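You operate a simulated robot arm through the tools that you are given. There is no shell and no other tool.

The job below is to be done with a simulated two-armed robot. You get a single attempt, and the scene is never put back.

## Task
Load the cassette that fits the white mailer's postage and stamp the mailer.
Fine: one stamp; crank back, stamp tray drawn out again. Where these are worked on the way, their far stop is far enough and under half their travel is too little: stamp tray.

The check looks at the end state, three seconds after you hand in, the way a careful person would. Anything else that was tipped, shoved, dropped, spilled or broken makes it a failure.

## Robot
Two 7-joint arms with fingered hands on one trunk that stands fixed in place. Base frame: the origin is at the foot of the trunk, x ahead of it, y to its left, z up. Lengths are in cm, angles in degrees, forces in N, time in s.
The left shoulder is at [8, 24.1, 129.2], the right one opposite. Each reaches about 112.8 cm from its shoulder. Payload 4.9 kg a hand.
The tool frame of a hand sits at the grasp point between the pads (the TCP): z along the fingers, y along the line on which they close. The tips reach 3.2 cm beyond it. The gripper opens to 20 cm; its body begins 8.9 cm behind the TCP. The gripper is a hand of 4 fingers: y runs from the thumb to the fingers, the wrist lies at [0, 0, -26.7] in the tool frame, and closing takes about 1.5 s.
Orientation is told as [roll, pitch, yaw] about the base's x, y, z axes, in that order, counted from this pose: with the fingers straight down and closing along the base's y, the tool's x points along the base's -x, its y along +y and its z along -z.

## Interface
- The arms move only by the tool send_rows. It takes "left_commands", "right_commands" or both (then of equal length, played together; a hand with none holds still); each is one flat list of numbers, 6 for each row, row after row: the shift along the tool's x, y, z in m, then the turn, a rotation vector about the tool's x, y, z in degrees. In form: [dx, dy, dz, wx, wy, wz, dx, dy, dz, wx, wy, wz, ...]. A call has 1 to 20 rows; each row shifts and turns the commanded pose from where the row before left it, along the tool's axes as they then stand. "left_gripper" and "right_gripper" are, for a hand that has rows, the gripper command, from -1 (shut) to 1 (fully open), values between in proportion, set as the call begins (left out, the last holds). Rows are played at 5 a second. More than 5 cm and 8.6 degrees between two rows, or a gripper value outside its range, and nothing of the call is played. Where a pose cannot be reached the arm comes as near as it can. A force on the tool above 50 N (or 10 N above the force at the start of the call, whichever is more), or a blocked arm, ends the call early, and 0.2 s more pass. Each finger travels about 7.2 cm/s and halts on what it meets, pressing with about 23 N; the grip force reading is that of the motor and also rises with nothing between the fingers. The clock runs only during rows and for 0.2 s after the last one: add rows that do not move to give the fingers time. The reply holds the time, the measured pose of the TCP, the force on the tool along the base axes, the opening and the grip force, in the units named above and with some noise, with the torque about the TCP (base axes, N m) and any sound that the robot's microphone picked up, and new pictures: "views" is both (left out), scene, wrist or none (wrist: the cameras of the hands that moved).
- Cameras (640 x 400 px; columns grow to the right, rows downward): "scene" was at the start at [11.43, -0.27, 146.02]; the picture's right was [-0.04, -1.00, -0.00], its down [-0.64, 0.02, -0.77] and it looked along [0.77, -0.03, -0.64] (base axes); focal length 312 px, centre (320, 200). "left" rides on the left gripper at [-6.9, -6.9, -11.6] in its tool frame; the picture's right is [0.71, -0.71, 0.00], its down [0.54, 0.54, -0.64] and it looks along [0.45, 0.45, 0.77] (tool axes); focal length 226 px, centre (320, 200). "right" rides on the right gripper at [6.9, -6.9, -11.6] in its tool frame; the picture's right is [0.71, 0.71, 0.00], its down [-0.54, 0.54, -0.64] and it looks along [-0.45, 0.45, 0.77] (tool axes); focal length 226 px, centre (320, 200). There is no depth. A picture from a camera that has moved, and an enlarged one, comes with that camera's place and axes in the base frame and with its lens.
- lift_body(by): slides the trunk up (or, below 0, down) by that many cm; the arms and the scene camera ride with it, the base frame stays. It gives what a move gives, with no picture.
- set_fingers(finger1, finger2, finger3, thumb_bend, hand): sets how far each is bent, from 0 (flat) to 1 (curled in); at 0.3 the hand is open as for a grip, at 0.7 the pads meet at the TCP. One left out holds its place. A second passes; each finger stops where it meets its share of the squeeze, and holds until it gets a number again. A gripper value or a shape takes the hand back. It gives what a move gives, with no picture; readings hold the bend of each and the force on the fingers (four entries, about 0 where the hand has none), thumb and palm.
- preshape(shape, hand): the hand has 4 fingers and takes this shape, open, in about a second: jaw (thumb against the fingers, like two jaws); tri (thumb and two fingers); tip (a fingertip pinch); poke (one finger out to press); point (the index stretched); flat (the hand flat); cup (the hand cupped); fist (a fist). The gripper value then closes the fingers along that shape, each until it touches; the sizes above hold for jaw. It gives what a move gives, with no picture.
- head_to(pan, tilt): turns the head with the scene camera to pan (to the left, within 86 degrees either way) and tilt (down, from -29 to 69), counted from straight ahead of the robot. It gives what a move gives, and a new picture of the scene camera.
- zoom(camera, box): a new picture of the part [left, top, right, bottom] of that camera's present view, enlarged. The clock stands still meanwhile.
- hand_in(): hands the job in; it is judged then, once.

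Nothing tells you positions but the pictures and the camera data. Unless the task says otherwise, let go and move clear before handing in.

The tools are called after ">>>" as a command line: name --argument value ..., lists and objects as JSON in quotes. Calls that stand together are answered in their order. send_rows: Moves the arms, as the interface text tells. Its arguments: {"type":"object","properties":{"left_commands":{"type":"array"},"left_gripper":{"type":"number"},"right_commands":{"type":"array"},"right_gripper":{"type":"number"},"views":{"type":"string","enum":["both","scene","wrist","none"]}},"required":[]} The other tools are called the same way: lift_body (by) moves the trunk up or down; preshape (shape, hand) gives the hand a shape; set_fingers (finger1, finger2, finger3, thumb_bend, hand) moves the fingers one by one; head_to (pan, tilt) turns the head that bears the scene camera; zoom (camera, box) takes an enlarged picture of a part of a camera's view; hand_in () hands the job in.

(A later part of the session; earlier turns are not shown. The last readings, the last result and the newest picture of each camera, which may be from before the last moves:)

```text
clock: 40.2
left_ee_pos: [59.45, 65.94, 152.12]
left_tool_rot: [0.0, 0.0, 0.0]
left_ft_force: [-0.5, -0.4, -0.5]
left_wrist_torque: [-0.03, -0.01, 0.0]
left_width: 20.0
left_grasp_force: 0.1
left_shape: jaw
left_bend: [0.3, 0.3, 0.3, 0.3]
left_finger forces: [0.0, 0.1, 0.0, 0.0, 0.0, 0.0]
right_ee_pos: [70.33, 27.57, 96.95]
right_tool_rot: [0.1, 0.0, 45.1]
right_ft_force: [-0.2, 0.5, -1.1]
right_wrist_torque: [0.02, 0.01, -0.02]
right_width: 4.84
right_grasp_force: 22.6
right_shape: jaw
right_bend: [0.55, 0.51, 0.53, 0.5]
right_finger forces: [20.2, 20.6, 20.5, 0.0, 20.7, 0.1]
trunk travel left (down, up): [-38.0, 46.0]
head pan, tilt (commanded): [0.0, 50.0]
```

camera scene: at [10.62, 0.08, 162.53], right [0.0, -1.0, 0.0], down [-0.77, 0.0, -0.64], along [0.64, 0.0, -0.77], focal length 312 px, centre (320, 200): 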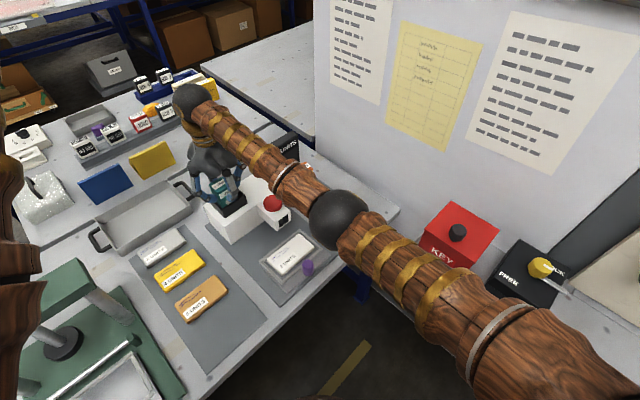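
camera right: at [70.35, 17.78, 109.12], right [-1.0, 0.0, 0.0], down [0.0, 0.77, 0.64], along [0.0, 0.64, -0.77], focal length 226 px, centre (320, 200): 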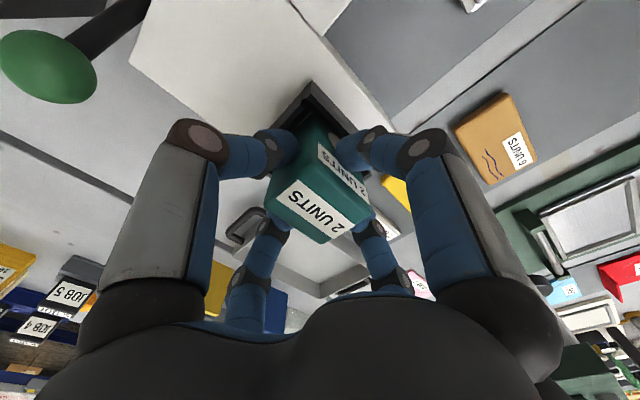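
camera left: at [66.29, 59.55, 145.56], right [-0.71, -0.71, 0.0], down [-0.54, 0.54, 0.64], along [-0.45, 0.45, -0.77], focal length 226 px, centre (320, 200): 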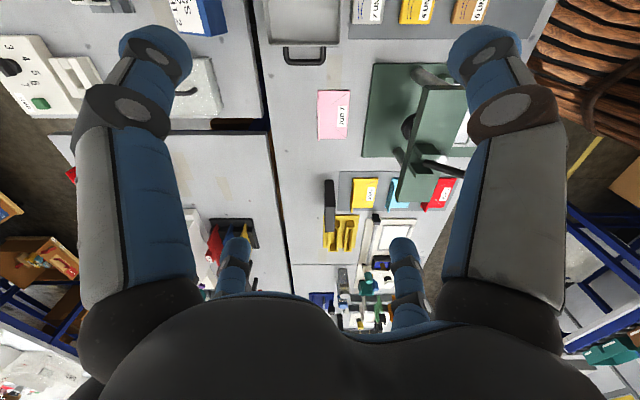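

>>> send_rows --right_commands '[0, 0, 0.0015, 0, 0, 0, 0, 0, 0.0015, 0, 0, 0, 0, 0, 0, 0, 0, 0]' --views "both"

>>> zoom --camera "scene" --box '[190, 150, 270, 220]'

>>> zoom --camera "right" --box '[220, 40, 420, 200]'

```text
clock: 41.0
left_ee_pos: [59.32, 66.03, 152.13]
left_tool_rot: [0.1, 0.0, 0.0]
left_ft_force: [0.9, 0.3, 0.7]
left_wrist_torque: [0.03, 0.02, 0.0]
left_width: 19.95
left_grasp_force: 0.1
left_shape: jaw
left_bend: [0.3, 0.3, 0.3, 0.3]
left_finger forces: [0.0, 0.1, 0.1, 0.0, 0.0, 0.1]
right_ee_pos: [70.37, 27.52, 96.69]
right_tool_rot: [-0.1, 0.0, 45.0]
right_ft_force: [0.4, 1.1, 1.7]
right_wrist_torque: [-0.02, 0.01, 0.01]
right_width: 4.82
right_grasp_force: 22.8
right_shape: jaw
right_bend: [0.55, 0.51, 0.53, 0.5]
right_finger forces: [20.5, 21.1, 20.7, 0.0, 21.2, 0.0]
trunk travel left (down, up): [-38.0, 46.0]
head pan, tilt (commanded): [0.0, 50.0]
camera scene: at [10.59, 0.07, 162.54], right [0.0, -1.0, 0.0], down [-0.77, 0.0, -0.64], along [0.64, 0.0, -0.77], focal length 312 px, centre (320, 200)
camera right: at [70.32, 17.73, 108.37], right [-1.0, 0.0, 0.0], down [0.0, 0.77, 0.64], along [0.0, 0.64, -0.77], focal length 226 px, centre (320, 200)
```

scene: 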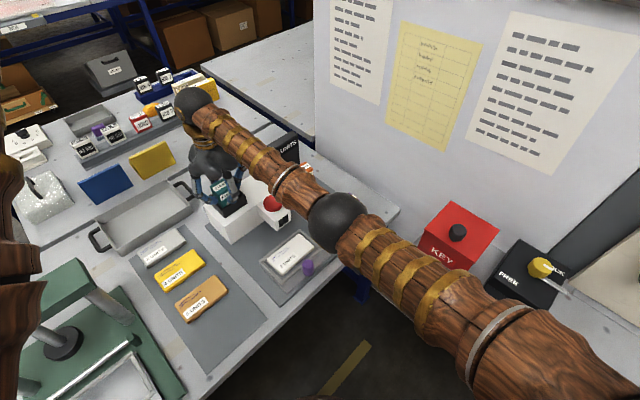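
right: 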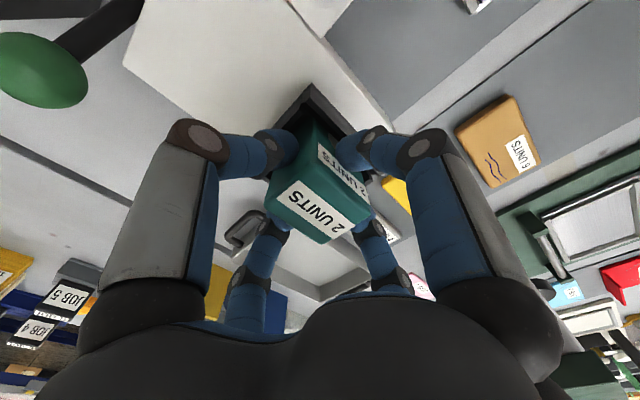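

```text
5.71 times, centred on (230, 185) of scene
camera zoom: at [10.59, 0.07, 162.54], right [0.0, -1.0, 0.0], down [-0.77, 0.0, -0.64], along [0.64, 0.0, -0.77], focal length 1783 px, centre (834, 286)
```

zoom: 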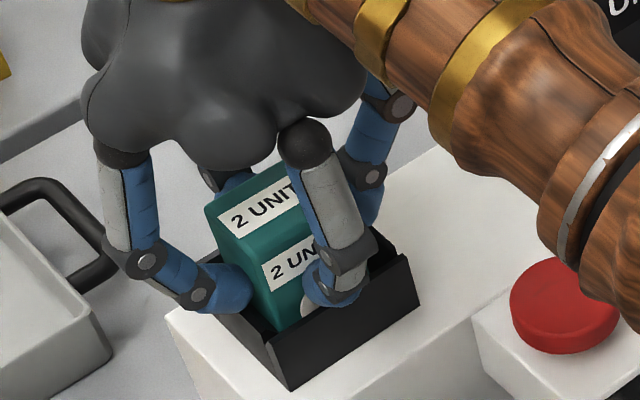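

```text
2.50 times, centred on (320, 120) of right
camera zoom: at [70.32, 17.73, 108.37], right [-1.0, 0.0, 0.0], down [0.0, 0.77, 0.64], along [0.0, 0.64, -0.77], focal length 565 px, centre (320, 400)
```

zoom: 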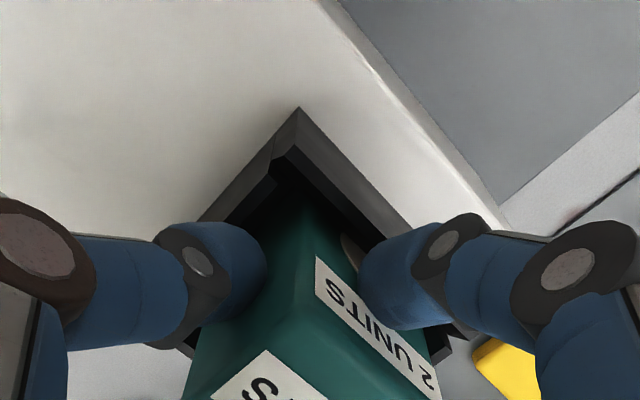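

A light upward force shows it's touching the floor of the well. Releasing and looking.

>>> send_rows --right_commands '[0, 0, 0, 0, 0, 0, 0, 0, 0, 0, 0, 0, 0, 0, 0, 0, 0, 0, 0, 0, 0, 0, 0, 0]' --right_gripper -0.26 --views "wrist"

>>> zoom --camera "scene" --box '[190, 150, 270, 220]'

>>> zoom --camera "right" --box '[220, 60, 420, 260]'

```text
clock: 42.0
left_ee_pos: [59.48, 66.01, 152.1]
left_tool_rot: [0.0, 0.0, 0.0]
left_ft_force: [0.1, 0.1, -0.4]
left_wrist_torque: [0.0, 0.0, -0.02]
left_width: 19.99
left_grasp_force: 0.0
left_shape: jaw
left_bend: [0.3, 0.3, 0.3, 0.3]
left_finger forces: [0.0, 0.0, 0.1, 0.0, 0.0, 0.1]
right_ee_pos: [70.38, 27.56, 96.59]
right_tool_rot: [0.0, 0.0, 45.0]
right_ft_force: [-0.5, 0.7, 0.1]
right_wrist_torque: [0.01, 0.0, -0.04]
right_width: 7.38
right_grasp_force: 0.0
right_shape: jaw
right_bend: [0.44, 0.44, 0.44, 0.43]
right_finger forces: [0.0, 0.0, 0.0, 0.0, 0.0, 0.0]
trunk travel left (down, up): [-38.0, 46.0]
head pan, tilt (commanded): [0.0, 50.0]
camera right: at [70.35, 17.72, 108.32], right [-1.0, 0.0, 0.0], down [0.0, 0.77, 0.64], along [0.0, 0.64, -0.77], focal length 226 px, centre (320, 200)
```

right: 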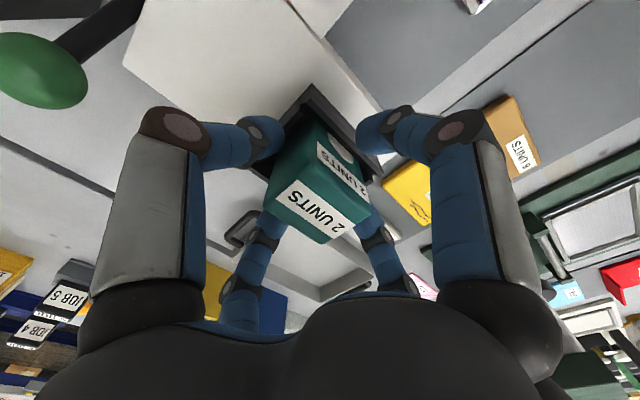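

```text
5.71 times, centred on (230, 185) of scene
camera zoom: at [10.63, 0.08, 162.53], right [0.0, -1.0, 0.0], down [-0.77, 0.0, -0.64], along [0.64, 0.0, -0.77], focal length 1783 px, centre (834, 286)
```

zoom: 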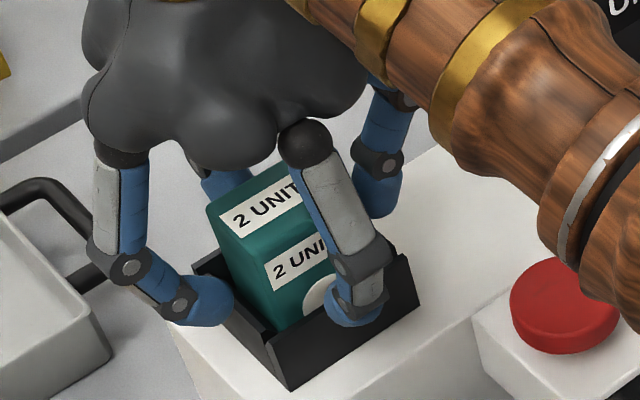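

```text
2.00 times, centred on (320, 160) of right
camera zoom: at [70.35, 17.72, 108.32], right [-1.0, 0.0, 0.0], down [0.0, 0.77, 0.64], along [0.0, 0.64, -0.77], focal length 452 px, centre (320, 280)
```

zoom: 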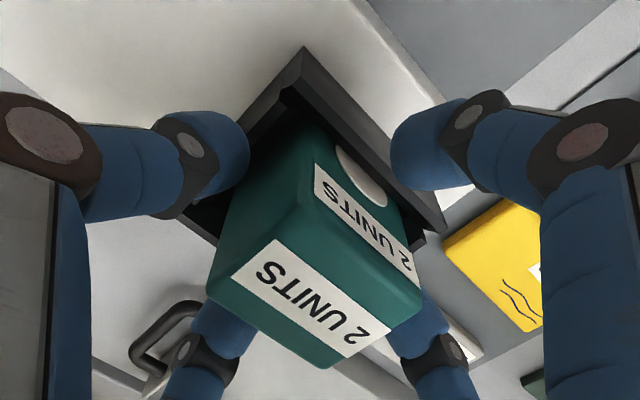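

Released; the cassette stands upright in the well. I'll raise the hand straight up and clear.

>>> send_rows --right_commands '[0, 0, -0.01, 0, 0, 0, 0, 0, -0.02, 0, 0, 0, 0, 0, -0.03, 0, 0, 0, 0, 0, -0.04, 0, 0, 0, 0, 0, -0.04, 0, 0, 0, 0, 0, -0.04, 0, 0, 0, 0.04, -0.02, 0, 0, 0, 0, 0.04, -0.02, 0, 0, 0, 0, 0.04, -0.02, 0, 0, 0, 0, 0.04, -0.02, 0, 0, 0, 0, 0.04, -0.02, 0, 0, 0, 0, 0.04, -0.02, 0, 0, 0, 0]' --views "both"

>>> zoom --camera "scene" --box '[180, 140, 320, 290]'

>>> zoom --camera "right" --box '[160, 60, 460, 300]'

```text
clock: 44.6
left_ee_pos: [59.35, 65.84, 152.33]
left_tool_rot: [0.1, 0.0, 0.0]
left_ft_force: [-1.2, 0.1, 0.0]
left_wrist_torque: [0.01, -0.02, 0.0]
left_width: 19.95
left_grasp_force: 0.1
left_shape: jaw
left_bend: [0.3, 0.3, 0.3, 0.3]
left_finger forces: [0.1, 0.0, 0.1, 0.1, 0.1, 0.1]
right_ee_pos: [61.6, 1.78, 114.64]
right_tool_rot: [0.2, -0.1, 45.1]
right_ft_force: [0.1, -0.4, -0.6]
right_wrist_torque: [0.01, -0.01, 0.0]
right_width: 7.38
right_grasp_force: 0.0
right_shape: jaw
right_bend: [0.44, 0.44, 0.44, 0.43]
right_finger forces: [0.1, 0.1, 0.1, 0.0, 0.0, 0.0]
trunk travel left (down, up): [-38.0, 46.0]
head pan, tilt (commanded): [0.0, 50.0]
camera scene: at [10.52, -0.19, 162.54], right [0.0, -1.0, 0.0], down [-0.77, 0.0, -0.64], along [0.64, 0.0, -0.77], focal length 312 px, centre (320, 200)
camera right: at [61.69, -7.96, 126.29], right [-1.0, 0.0, 0.0], down [0.0, 0.77, 0.64], along [0.0, 0.64, -0.77], focal length 226 px, centre (320, 200)
```

scene: 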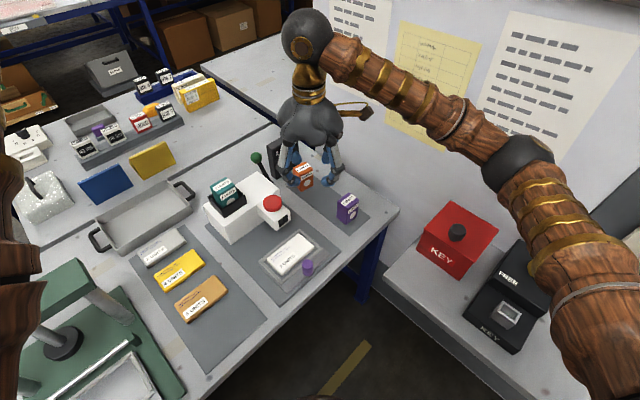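
right: 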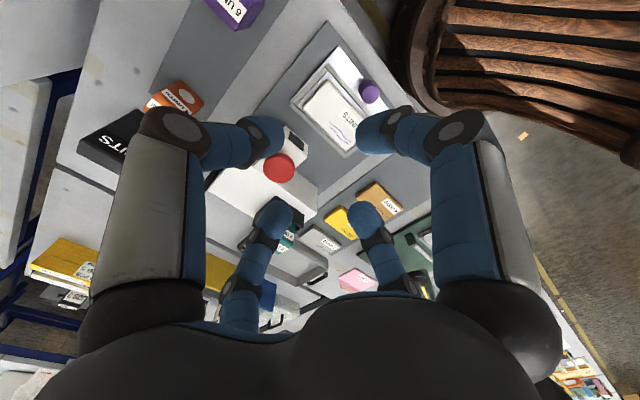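

```text
2.67 times, centred on (250, 215) of scene
camera zoom: at [10.52, -0.19, 162.54], right [0.0, -1.0, 0.0], down [-0.77, 0.0, -0.64], along [0.64, 0.0, -0.77], focal length 832 px, centre (507, 160)
```

zoom: 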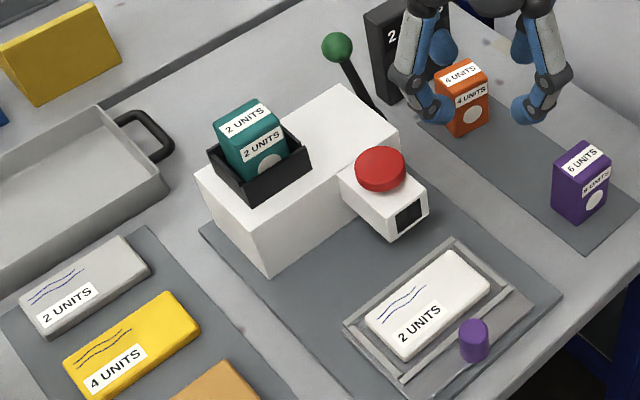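

```text
1.67 times, centred on (310, 180) of right
camera zoom: at [61.69, -7.96, 126.29], right [-1.0, 0.0, 0.0], down [0.0, 0.77, 0.64], along [0.0, 0.64, -0.77], focal length 377 px, centre (337, 233)
```

zoom: 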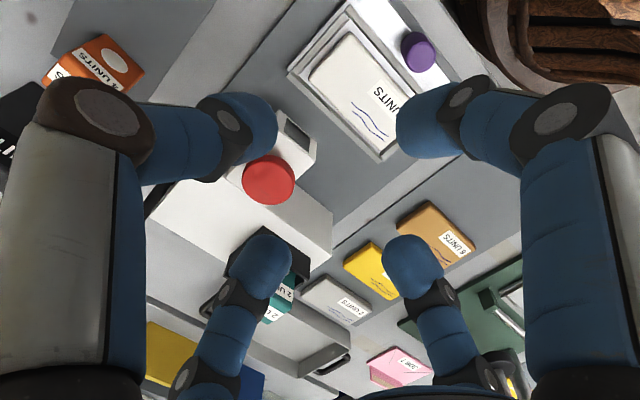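

The teal cassette is loaded, standing in the well. Next I'll test a pinch shape with fingers 1 and 3 curled away, since I'll need it to push and pull the purple tray knob under the machine head.

>>> set_fingers --hand "right" --finger1 1.0 --finger3 1.0 --finger2 0.45 --thumb_bend 0.45

>>> zoom --camera "scene" --box '[200, 0, 400, 240]'

>>> zoom --camera "right" --box '[0, 0, 640, 400]'

```text
clock: 45.6
left_ee_pos: [59.53, 66.0, 152.29]
left_tool_rot: [0.0, 0.0, -0.1]
left_ft_force: [-0.2, 0.4, -0.3]
left_wrist_torque: [0.01, 0.04, 0.0]
left_width: 19.99
left_grasp_force: 0.0
left_shape: jaw
left_bend: [0.3, 0.3, 0.3, 0.3]
left_finger forces: [0.0, 0.1, 0.1, 0.1, 0.0, 0.1]
right_ee_pos: [61.82, 2.0, 114.59]
right_tool_rot: [0.0, 0.0, 45.0]
right_ft_force: [-0.3, 0.1, 0.8]
right_wrist_torque: [-0.02, 0.01, 0.0]
right_width: 5.91
right_grasp_force: 0.1
right_shape: fingers
right_bend: [0.73, 0.45, 0.73, 0.45]
right_finger forces: [0.0, 0.1, 0.0, 0.0, 0.0, 0.1]
trunk travel left (down, up): [-38.0, 46.0]
head pan, tilt (commanded): [0.0, 50.0]
```

```text
1.67 times, centred on (300, 120) of scene
camera zoom: at [10.63, 0.09, 162.53], right [0.0, -1.0, 0.0], down [-0.77, 0.0, -0.64], along [0.64, 0.0, -0.77], focal length 520 px, centre (353, 333)
```

zoom: 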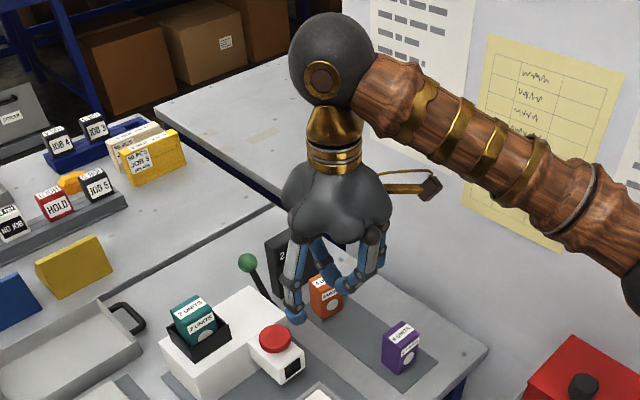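

```text
1.00 times, centred on (320, 200) of right (not enlarged: the box is as wide or as high as the picture)
camera zoom: at [61.81, -7.73, 126.28], right [-1.0, 0.0, 0.0], down [0.0, 0.77, 0.64], along [0.0, 0.64, -0.77], focal length 226 px, centre (320, 200)
```

zoom: 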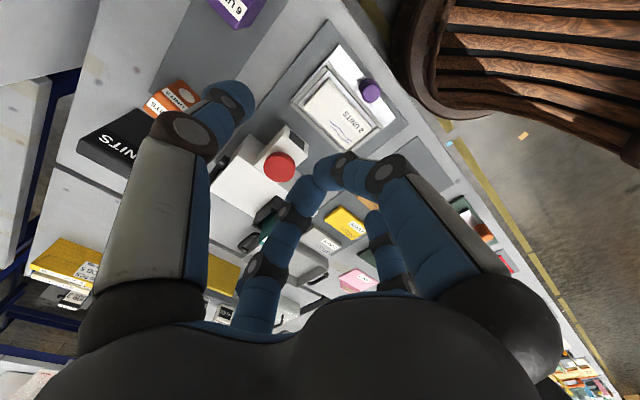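

Fingers 1 and 3 meet each other when both curl. I'll test one curled and the other flat, to see which is which and how much space they take.

>>> set_fingers --hand "right" --finger1 0.0 --finger3 1.0 --finger2 0.45 --thumb_bend 0.45

>>> zoom --camera "scene" --box '[240, 40, 380, 200]'

>>> zoom --camera "right" --box '[0, 0, 640, 400]'

>>> preshape --shape "poke" --hand "right"

>>> zoom --camera "right" --box '[0, 0, 640, 400]'

>>> zoom --camera "scene" --box '[240, 40, 380, 200]'

```text
clock: 46.6
left_ee_pos: [59.37, 65.98, 152.23]
left_tool_rot: [0.0, 0.0, 0.0]
left_ft_force: [0.4, -0.4, -0.2]
left_wrist_torque: [-0.01, -0.01, 0.02]
left_width: 19.97
left_grasp_force: 0.1
left_shape: jaw
left_bend: [0.3, 0.3, 0.3, 0.3]
left_finger forces: [0.0, 0.0, 0.0, 0.0, 0.0, 0.0]
right_ee_pos: [61.83, 2.0, 114.68]
right_tool_rot: [0.0, -0.1, 45.0]
right_ft_force: [-0.2, -0.1, 0.0]
right_wrist_torque: [-0.02, 0.01, -0.01]
right_width: 14.53
right_grasp_force: 0.1
right_shape: fingers
right_bend: [0.01, 0.45, 1.0, 0.45]
right_finger forces: [0.0, 0.1, 0.1, 0.1, 0.1, 0.0]
trunk travel left (down, up): [-38.0, 46.0]
head pan, tilt (commanded): [0.0, 50.0]
```

```text
2.50 times, centred on (310, 120) of scene
camera zoom: at [10.62, 0.07, 162.53], right [0.0, -1.0, 0.0], down [-0.77, 0.0, -0.64], along [0.64, 0.0, -0.77], focal length 780 px, centre (345, 400)
```

zoom: 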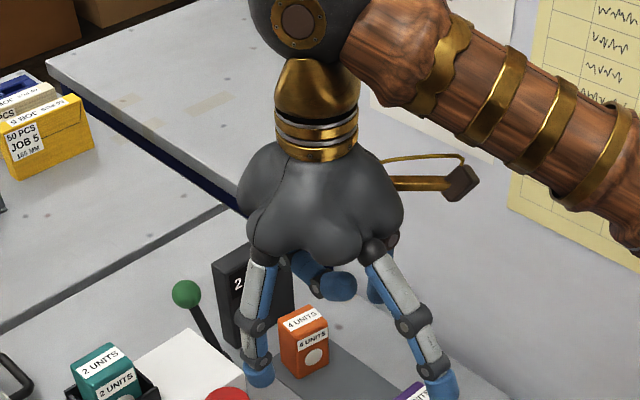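

```text
1.00 times, centred on (320, 200) of right (not enlarged: the box is as wide or as high as the picture)
camera zoom: at [61.8, -7.75, 126.28], right [-1.0, 0.0, 0.0], down [0.0, 0.77, 0.64], along [0.0, 0.64, -0.77], focal length 226 px, centre (320, 200)
```

zoom: 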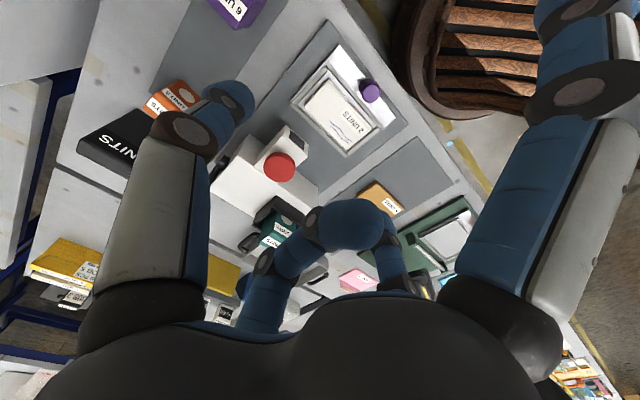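

```text
clock: 47.5
left_ee_pos: [59.44, 65.96, 152.23]
left_tool_rot: [0.1, -0.1, 0.0]
left_ft_force: [0.0, -0.7, -0.9]
left_wrist_torque: [-0.02, -0.05, 0.0]
left_width: 20.01
left_grasp_force: 0.1
left_shape: jaw
left_bend: [0.3, 0.3, 0.3, 0.3]
left_finger forces: [0.0, 0.1, 0.0, 0.0, 0.0, 0.1]
right_ee_pos: [61.88, 2.07, 114.58]
right_tool_rot: [0.1, 0.0, 45.0]
right_ft_force: [0.1, -0.1, -0.3]
right_wrist_torque: [0.0, 0.01, 0.0]
right_width: 0.0
right_grasp_force: 0.0
right_shape: poke
right_bend: [1.0, 1.0, 1.0, 0.81]
right_finger forces: [0.0, 0.1, 0.1, 0.1, 0.0, 0.0]
trunk travel left (down, up): [-38.0, 46.0]
head pan, tilt (commanded): [0.0, 50.0]
```

```text
1.00 times, centred on (320, 200) of right (not enlarged: the box is as wide or as high as the picture)
camera zoom: at [61.8, -7.76, 126.29], right [-1.0, 0.0, 0.0], down [0.0, 0.77, 0.64], along [0.0, 0.64, -0.77], focal length 226 px, centre (320, 200)
```

zoom: 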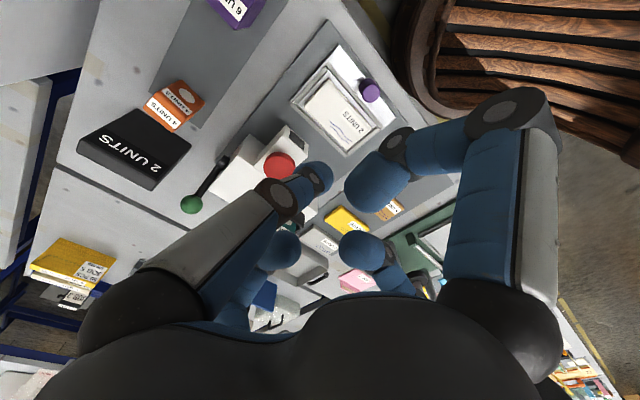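

```text
2.50 times, centred on (310, 120) of scene
camera zoom: at [10.61, 0.06, 162.53], right [0.0, -1.0, 0.0], down [-0.77, 0.0, -0.64], along [0.64, 0.0, -0.77], focal length 780 px, centre (345, 400)
```

zoom: 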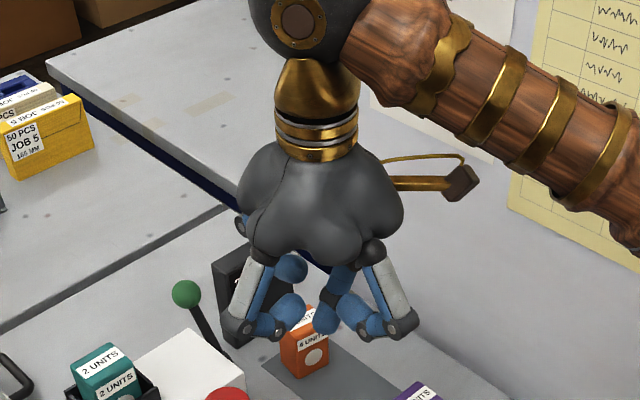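

Finger 3 is the machine-side one; a four-finger grip turned about 12° should keep the fingers clear of the machine head. I'll refine the knob position first.

>>> zoom --camera "right" --box '[280, 40, 420, 160]'

>>> zoom --camera "scene" --box '[245, 215, 345, 295]'

```text
3.33 times, centred on (350, 100) of right
camera zoom: at [61.8, -7.76, 126.29], right [-1.0, 0.0, 0.0], down [0.0, 0.77, 0.64], along [0.0, 0.64, -0.77], focal length 754 px, centre (220, 533)
```

zoom: 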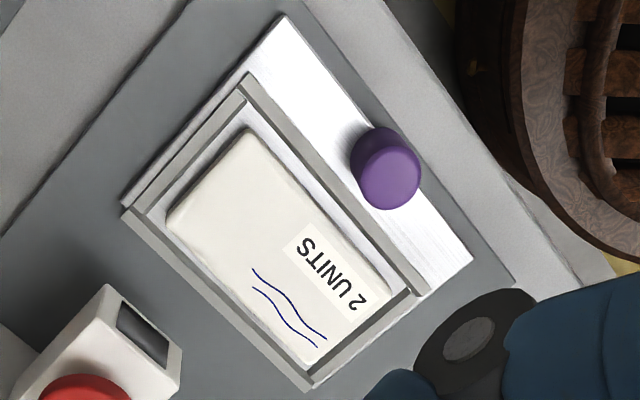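

```text
5.00 times, centred on (295, 255) of scene
camera zoom: at [10.61, 0.06, 162.53], right [0.0, -1.0, 0.0], down [-0.77, 0.0, -0.64], along [0.64, 0.0, -0.77], focal length 1560 px, centre (445, -75)
```

zoom: 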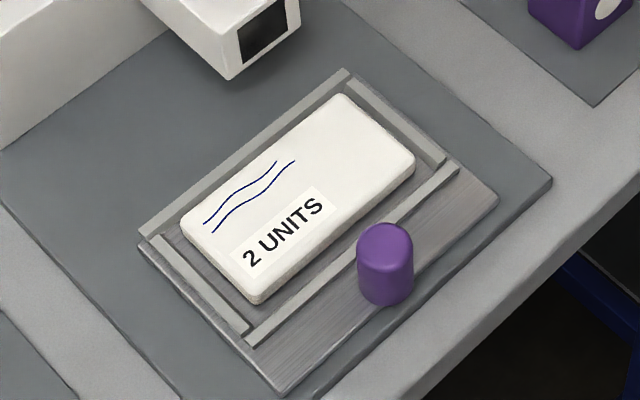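

The knob's top centre is at about (52.9, 3.4, 84.3), roughly 3.2 cm across and 4.5 cm tall. I'll set the jaw shape, move above it, turn 12° more and tilt 15° so the palm leans away from the machine head.

>>> preshape --shape "jaw" --hand "right"

>>> send_rows --right_commands '[0.0143, 0.0181, 0.02, 0, 0, 0, 0.0143, 0.0181, 0.04, 0, 0, 0, 0.0143, 0.0181, 0.04, 0, 0, 0, 0.0143, 0.0181, 0.04, 0, 0, 0, 0, 0, 0.02, 0, 0, -6, 0, 0, 0, 0, 0, -6, 0, 0, 0, 0, -7.5, 0, 0, 0, 0, 0, -7.5, 0, 0, 0, 0, 0, 0, 0]' --right_gripper -0.2 --views "both"

>>> zoom --camera "right" --box '[200, 60, 440, 260]'

```text
clock: 48.4
left_ee_pos: [59.42, 65.84, 152.33]
left_tool_rot: [0.0, -0.1, 0.0]
left_ft_force: [-0.3, -0.2, 0.6]
left_wrist_torque: [-0.02, -0.04, 0.03]
left_width: 19.98
left_grasp_force: 0.0
left_shape: jaw
left_bend: [0.3, 0.3, 0.3, 0.3]
left_finger forces: [0.0, 0.0, 0.0, 0.0, 0.0, 0.1]
right_ee_pos: [61.75, 2.08, 114.61]
right_tool_rot: [-0.1, 0.0, 45.0]
right_ft_force: [0.0, 1.4, 0.1]
right_wrist_torque: [0.0, 0.0, 0.01]
right_width: 19.99
right_grasp_force: 0.1
right_shape: jaw
right_bend: [0.3, 0.3, 0.3, 0.3]
right_finger forces: [0.1, 0.0, 0.0, 0.0, 0.0, 0.1]
trunk travel left (down, up): [-38.0, 46.0]
head pan, tilt (commanded): [0.0, 50.0]
```

```text
clock: 50.4
left_ee_pos: [59.54, 66.17, 152.1]
left_tool_rot: [0.0, 0.0, 0.0]
left_ft_force: [0.3, -0.3, -0.1]
left_wrist_torque: [-0.02, 0.04, 0.04]
left_width: 19.99
left_grasp_force: 0.1
left_shape: jaw
left_bend: [0.3, 0.3, 0.3, 0.3]
left_finger forces: [0.0, 0.1, 0.0, 0.0, 0.0, 0.0]
right_ee_pos: [52.74, 3.38, 98.63]
right_tool_rot: [0.0, -15.0, 57.1]
right_ft_force: [0.4, -0.1, 0.0]
right_wrist_torque: [-0.03, 0.03, -0.01]
right_width: 8.05
right_grasp_force: 0.0
right_shape: jaw
right_bend: [0.42, 0.42, 0.42, 0.41]
right_finger forces: [0.0, 0.0, 0.0, 0.0, 0.1, 0.1]
trunk travel left (down, up): [-38.0, 46.0]
head pan, tilt (commanded): [0.0, 50.0]
camera scene: at [10.68, 0.2, 162.53], right [0.0, -1.0, 0.0], down [-0.77, 0.0, -0.64], along [0.64, 0.0, -0.77], focal length 312 px, centre (320, 200)
camera right: at [53.25, -8.64, 108.15], right [-0.96, -0.19, -0.18], down [-0.26, 0.59, 0.76], along [-0.03, 0.78, -0.62], focal length 226 px, centre (320, 200)
```

scene: 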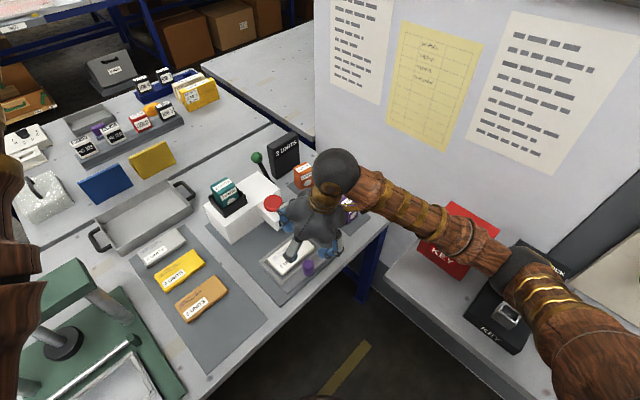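
right: 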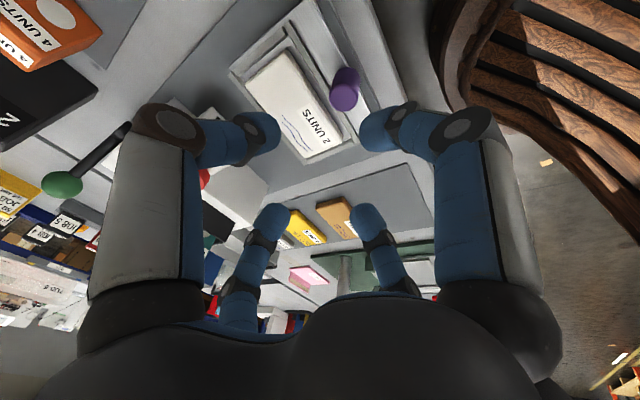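

```text
2.00 times, centred on (320, 160) of right
camera zoom: at [53.25, -8.64, 108.15], right [-0.96, -0.19, -0.18], down [-0.26, 0.59, 0.76], along [-0.03, 0.78, -0.62], focal length 452 px, centre (320, 280)
```

zoom: 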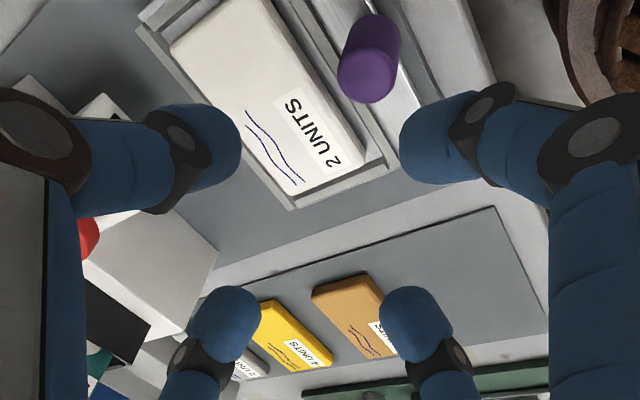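

The elbow is getting lower near the KEY stand, so I'll raise the trunk another 12 cm for margin before lowering the hand.

>>> lift_body --by 12

>>> head_to --pan -10 --tilt 55

```text
clock: 51.9
left_ee_pos: [59.43, 66.01, 164.23]
left_tool_rot: [0.0, 0.0, 0.0]
left_ft_force: [0.7, -1.2, 0.4]
left_wrist_torque: [-0.02, 0.0, -0.01]
left_width: 19.99
left_grasp_force: 0.1
left_shape: jaw
left_bend: [0.3, 0.3, 0.3, 0.3]
left_finger forces: [0.1, 0.0, 0.1, 0.0, 0.1, 0.0]
right_ee_pos: [52.78, 3.13, 110.68]
right_tool_rot: [0.0, -15.0, 57.0]
right_ft_force: [0.2, -0.1, 0.5]
right_wrist_torque: [-0.02, 0.02, 0.01]
right_width: 8.03
right_grasp_force: 0.0
right_shape: jaw
right_bend: [0.42, 0.42, 0.42, 0.41]
right_finger forces: [0.0, 0.0, 0.0, 0.1, 0.1, 0.0]
trunk travel left (down, up): [-50.0, 34.0]
head pan, tilt (commanded): [0.0, 50.0]
```

```text
clock: 52.6
left_ee_pos: [59.53, 65.9, 164.19]
left_tool_rot: [-0.1, -0.1, 0.0]
left_ft_force: [0.2, -0.4, -0.4]
left_wrist_torque: [0.0, -0.02, 0.01]
left_width: 20.01
left_grasp_force: 0.1
left_shape: jaw
left_bend: [0.3, 0.3, 0.3, 0.3]
left_finger forces: [0.0, 0.0, 0.1, 0.1, 0.1, 0.1]
right_ee_pos: [52.68, 3.13, 110.67]
right_tool_rot: [0.0, -14.9, 57.0]
right_ft_force: [0.8, 0.4, 0.2]
right_wrist_torque: [-0.02, 0.0, -0.02]
right_width: 8.04
right_grasp_force: 0.0
right_shape: jaw
right_bend: [0.42, 0.42, 0.42, 0.41]
right_finger forces: [0.0, 0.0, 0.1, 0.0, 0.0, 0.0]
trunk travel left (down, up): [-50.0, 34.0]
head pan, tilt (commanded): [-10.0, 55.0]
camera scene: at [10.03, -1.19, 173.88], right [-0.17, -0.98, 0.0], down [-0.81, 0.14, -0.57], along [0.56, -0.1, -0.82], focal length 312 px, centre (320, 200)
```

scene: 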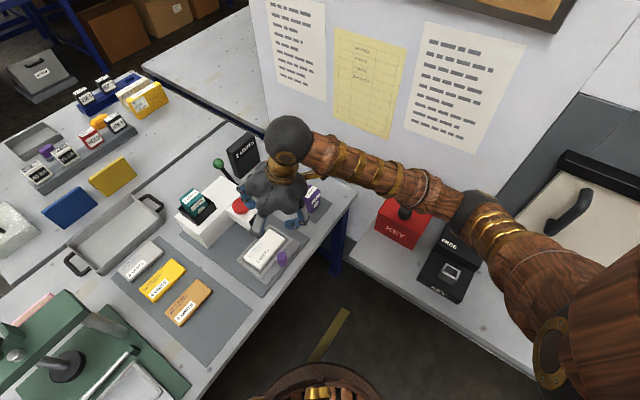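

Lowering above the knob in a vertical line.

>>> send_rows --right_commands '[0.0103, 0, 0.0386, 0, 0, 0, 0.0103, 0, 0.0386, 0, 0, 0, 0.0103, 0, 0.0386, 0, 0, 0, 0.0103, 0, 0.0386, 0, 0, 0, 0.005, 0, 0.0187, 0, 0, 0, 0, 0, 0, 0, 0, 0]' --views "both"

>>> zoom --camera "right" --box '[200, 60, 440, 260]'

>>> zoom --camera "scene" --box '[170, 130, 340, 290]'

```text
clock: 54.0
left_ee_pos: [59.37, 66.08, 164.28]
left_tool_rot: [0.0, 0.0, 0.0]
left_ft_force: [-0.7, 0.0, 0.0]
left_wrist_torque: [0.0, 0.01, 0.0]
left_width: 19.99
left_grasp_force: 0.0
left_shape: jaw
left_bend: [0.3, 0.3, 0.3, 0.3]
left_finger forces: [0.0, 0.0, 0.1, 0.1, 0.0, 0.1]
right_ee_pos: [52.67, 3.11, 92.72]
right_tool_rot: [0.0, -15.0, 56.9]
right_ft_force: [0.5, 0.2, -0.4]
right_wrist_torque: [-0.01, -0.01, -0.01]
right_width: 8.0
right_grasp_force: 0.0
right_shape: jaw
right_bend: [0.42, 0.42, 0.42, 0.41]
right_finger forces: [0.0, 0.0, 0.0, 0.0, 0.0, 0.1]
trunk travel left (down, up): [-50.0, 34.0]
head pan, tilt (commanded): [-10.0, 55.0]
camera scene: at [10.0, -1.17, 173.88], right [-0.17, -0.98, 0.0], down [-0.81, 0.14, -0.57], along [0.56, -0.1, -0.82], focal length 312 px, centre (320, 200)
camera right: at [53.21, -8.74, 102.18], right [-0.97, -0.19, -0.18], down [-0.26, 0.59, 0.76], along [-0.03, 0.78, -0.62], focal length 226 px, centre (320, 200)
```

scene: 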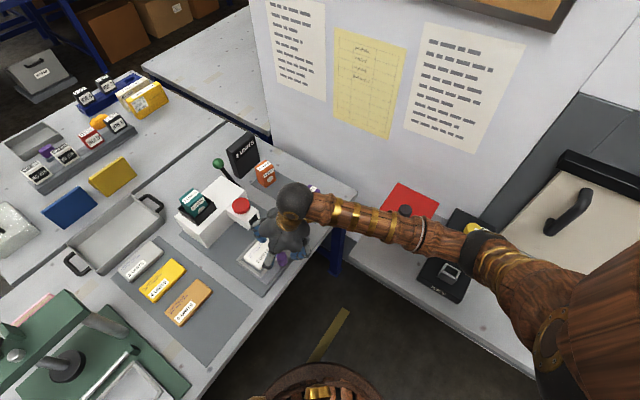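
right: 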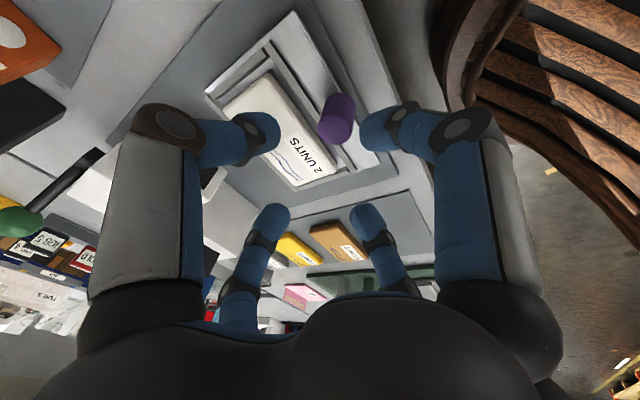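

```text
2.00 times, centred on (320, 160) of right
camera zoom: at [53.21, -8.74, 102.18], right [-0.97, -0.19, -0.18], down [-0.26, 0.59, 0.76], along [-0.03, 0.78, -0.62], focal length 452 px, centre (320, 280)
```

zoom: 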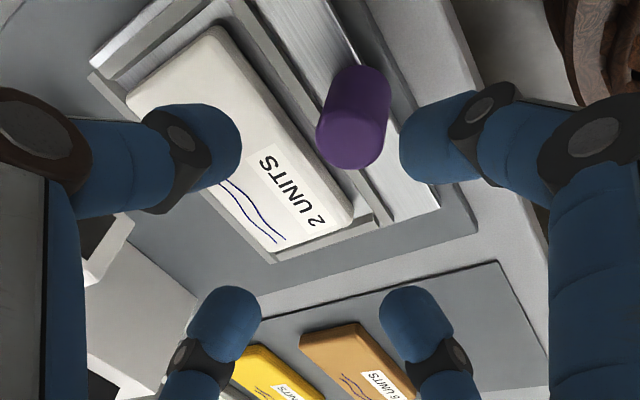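

```text
2.50 times, centred on (255, 210) of scene
camera zoom: at [10.0, -1.17, 173.88], right [-0.17, -0.98, 0.0], down [-0.81, 0.14, -0.57], along [0.56, -0.1, -0.82], focal length 780 px, centre (482, 175)
```

zoom: 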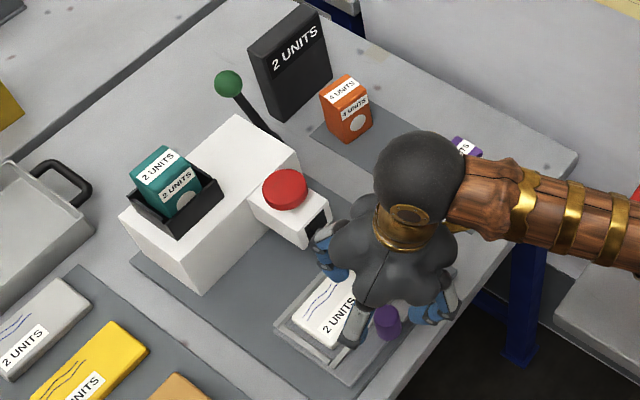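

Knob alignment confirmed within 2 mm. Lowering the open fingers around it.

>>> send_rows --right_commands '[0.0056, 0, 0.0208, 0, 0, 0, 0.0056, 0, 0.0208, 0, 0, 0, 0.0056, 0, 0.0208, 0, 0, 0, 0.0052, 0, 0.0192, 0, 0, 0, 0, 0, 0, 0, 0, 0]' --views "both"

>>> zoom --camera "right" --box '[200, 60, 440, 260]'

>>> zoom --camera "scene" --box '[200, 180, 340, 300]'

```text
clock: 55.2
left_ee_pos: [59.44, 65.91, 164.22]
left_tool_rot: [0.0, 0.0, 0.0]
left_ft_force: [0.9, 0.1, 0.3]
left_wrist_torque: [0.03, 0.0, 0.02]
left_width: 19.99
left_grasp_force: 0.1
left_shape: jaw
left_bend: [0.3, 0.3, 0.3, 0.3]
left_finger forces: [0.0, 0.0, 0.0, 0.1, 0.1, 0.0]
right_ee_pos: [52.69, 3.17, 84.4]
right_tool_rot: [0.0, -15.0, 57.0]
right_ft_force: [0.4, 0.6, 0.6]
right_wrist_torque: [-0.02, 0.04, -0.01]
right_width: 8.05
right_grasp_force: 0.0
right_shape: jaw
right_bend: [0.42, 0.42, 0.42, 0.41]
right_finger forces: [0.0, 0.0, 0.0, 0.0, 0.0, 0.0]
trunk travel left (down, up): [-50.0, 34.0]
head pan, tilt (commanded): [-10.0, 55.0]
camera scene: at [10.0, -1.19, 173.88], right [-0.17, -0.98, 0.0], down [-0.81, 0.14, -0.57], along [0.56, -0.1, -0.82], focal length 312 px, centre (320, 200)
camera right: at [53.19, -8.73, 93.79], right [-0.97, -0.19, -0.18], down [-0.26, 0.59, 0.76], along [-0.03, 0.78, -0.62], focal length 226 px, centre (320, 200)
```

scene: 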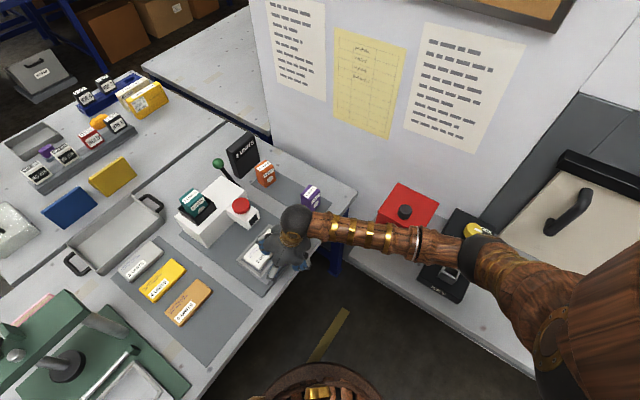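
right: 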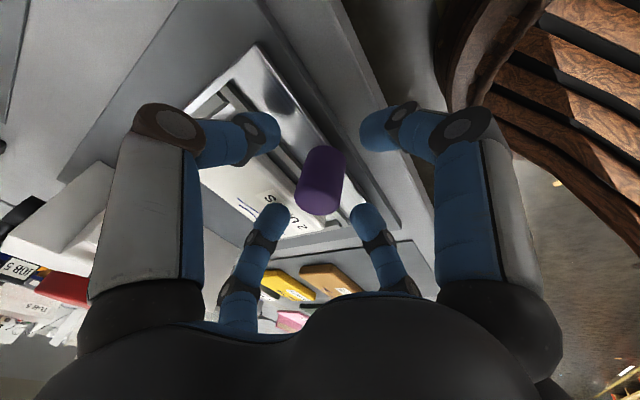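

```text
2.00 times, centred on (320, 160) of right
camera zoom: at [53.19, -8.73, 93.79], right [-0.97, -0.19, -0.18], down [-0.26, 0.59, 0.76], along [-0.03, 0.78, -0.62], focal length 452 px, centre (320, 280)
```

zoom: 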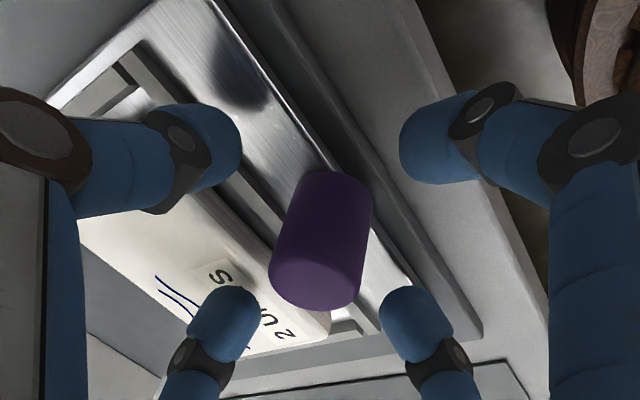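

```text
3.33 times, centred on (270, 240) of scene
camera zoom: at [10.0, -1.19, 173.88], right [-0.17, -0.98, 0.0], down [-0.81, 0.14, -0.57], along [0.56, -0.1, -0.82], focal length 1040 px, centre (487, 67)
```

zoom: 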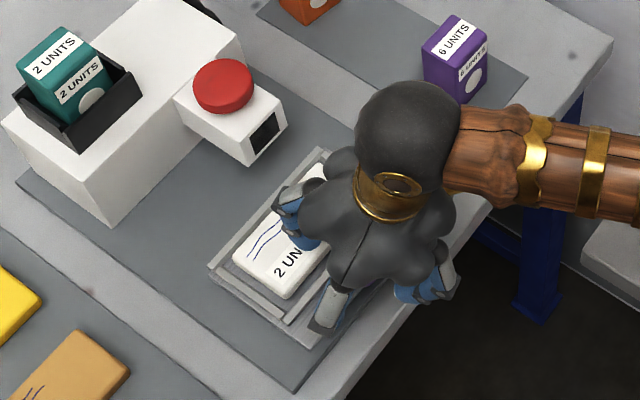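

The knob sits between the four fingers. Closing on it.

>>> send_rows --right_commands '[0, 0, 0, 0, 0, 0, 0, 0, 0, 0, 0, 0, 0, 0, 0, 0, 0, 0, 0, 0, 0, 0, 0, 0, 0, 0, 0, 0, 0, 0, 0, 0, 0, 0, 0, 0, 0, 0, 0, 0, 0, 0]' --right_gripper -1 --views "both"

>>> zoom --camera "right" --box '[200, 60, 440, 260]'

>>> zoom --camera "scene" --box '[200, 180, 340, 300]'

```text
clock: 56.8
left_ee_pos: [59.64, 65.99, 164.12]
left_tool_rot: [0.0, 0.0, 0.0]
left_ft_force: [-0.5, -0.2, 0.5]
left_wrist_torque: [-0.02, 0.02, 0.0]
left_width: 19.98
left_grasp_force: 0.0
left_shape: jaw
left_bend: [0.3, 0.3, 0.3, 0.3]
left_finger forces: [0.0, 0.0, 0.0, 0.1, 0.0, 0.0]
right_ee_pos: [52.72, 3.18, 84.28]
right_tool_rot: [0.0, -14.9, 57.0]
right_ft_force: [-0.4, -0.2, -7.4]
right_wrist_torque: [-0.15, 0.11, 0.0]
right_width: 2.73
right_grasp_force: 22.9
right_shape: jaw
right_bend: [0.57, 0.77, 0.61, 0.59]
right_finger forces: [19.9, 20.1, 19.4, 0.0, 20.0, 0.0]
trunk travel left (down, up): [-50.0, 34.0]
head pan, tilt (commanded): [-10.0, 55.0]
camera scene: at [10.08, -1.18, 173.87], right [-0.17, -0.98, 0.0], down [-0.81, 0.14, -0.57], along [0.56, -0.1, -0.82], focal length 312 px, centre (320, 200)
camera right: at [53.23, -8.73, 93.77], right [-0.97, -0.19, -0.18], down [-0.26, 0.59, 0.76], along [-0.03, 0.78, -0.62], focal length 226 px, centre (320, 200)
```

scene: 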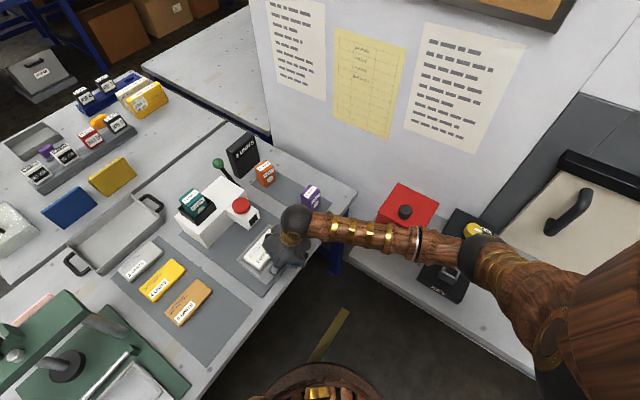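
right: 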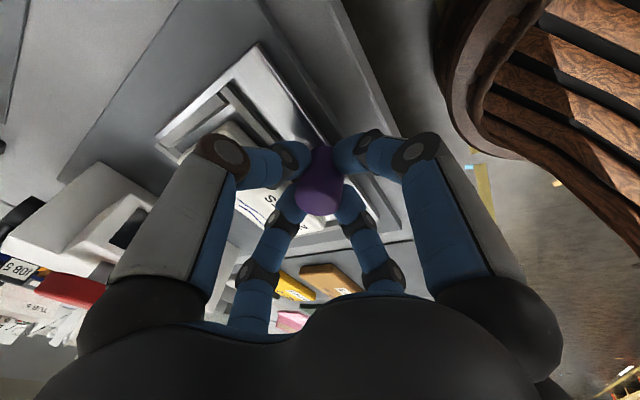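

```text
2.00 times, centred on (320, 160) of right
camera zoom: at [53.23, -8.73, 93.77], right [-0.97, -0.19, -0.18], down [-0.26, 0.59, 0.76], along [-0.03, 0.78, -0.62], focal length 452 px, centre (320, 280)
```

zoom: 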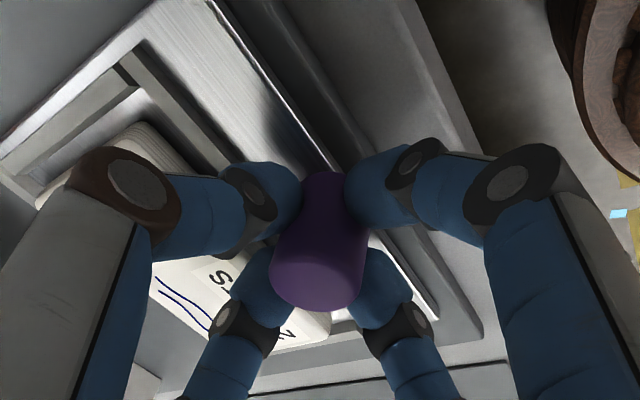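

```text
3.33 times, centred on (270, 240) of scene
camera zoom: at [10.08, -1.18, 173.87], right [-0.17, -0.98, 0.0], down [-0.81, 0.14, -0.57], along [0.56, -0.1, -0.82], focal length 1040 px, centre (487, 67)
```

zoom: 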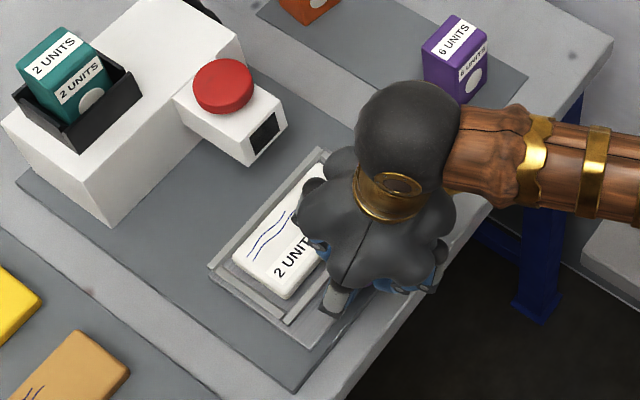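

All four fingers hold the knob. Pushing the tray in (+a direction) 8 cm first, then I'll check clearance.

>>> send_rows --right_commands '[-0.00945, -0.00208, 0.00253, 0, 0, 0, -0.00945, -0.00208, 0.00253, 0, 0, 0, -0.00945, -0.00208, 0.00253, 0, 0, 0, -0.00945, -0.00208, 0.00253, 0, 0, 0, -0.00945, -0.00208, 0.00253, 0, 0, 0, -0.00945, -0.00208, 0.00253, 0, 0, 0, -0.00945, -0.00208, 0.00253, 0, 0, 0, -0.00945, -0.00208, 0.00253, 0, 0, 0, 0, 0, 0, 0, 0, 0]' --views "both"

>>> zoom --camera "scene" --box '[180, 160, 340, 290]'

```text
clock: 58.8
left_ee_pos: [59.52, 66.02, 164.08]
left_tool_rot: [0.0, 0.1, 0.0]
left_ft_force: [0.9, 0.9, 0.2]
left_wrist_torque: [0.01, 0.01, -0.01]
left_width: 19.98
left_grasp_force: 0.1
left_shape: jaw
left_bend: [0.3, 0.3, 0.3, 0.3]
left_finger forces: [0.0, 0.0, 0.1, 0.0, 0.0, 0.0]
right_ee_pos: [58.37, 8.84, 84.28]
right_tool_rot: [0.0, -15.1, 56.9]
right_ft_force: [-0.2, 1.0, -13.5]
right_wrist_torque: [-0.18, 0.15, 0.0]
right_width: 2.69
right_grasp_force: 23.1
right_shape: jaw
right_bend: [0.57, 0.77, 0.61, 0.59]
right_finger forces: [19.5, 20.2, 19.6, 0.1, 19.5, 0.0]
trunk travel left (down, up): [-50.0, 34.0]
head pan, tilt (commanded): [-10.0, 55.0]
camera scene: at [10.14, -1.17, 173.87], right [-0.17, -0.98, 0.0], down [-0.81, 0.14, -0.57], along [0.56, -0.1, -0.82], focal length 312 px, centre (320, 200)
camera right: at [58.88, -3.09, 93.79], right [-0.97, -0.19, -0.18], down [-0.26, 0.59, 0.76], along [-0.03, 0.78, -0.62], focal length 226 px, centre (320, 200)
```

scene: 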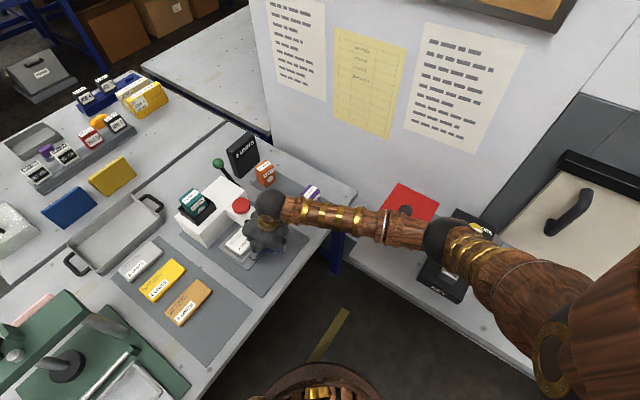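
right: 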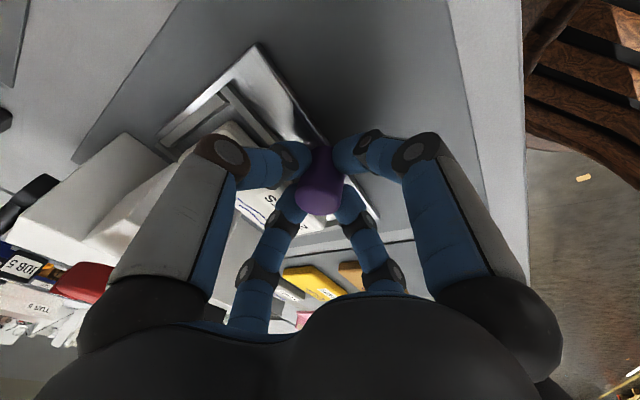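

```text
3.08 times, centred on (260, 225) of scene
camera zoom: at [10.14, -1.17, 173.87], right [-0.17, -0.98, 0.0], down [-0.81, 0.14, -0.57], along [0.56, -0.1, -0.82], focal length 960 px, centre (505, 123)
```

zoom: 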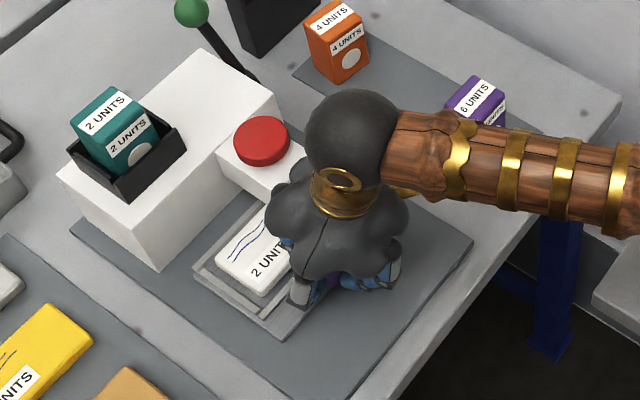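

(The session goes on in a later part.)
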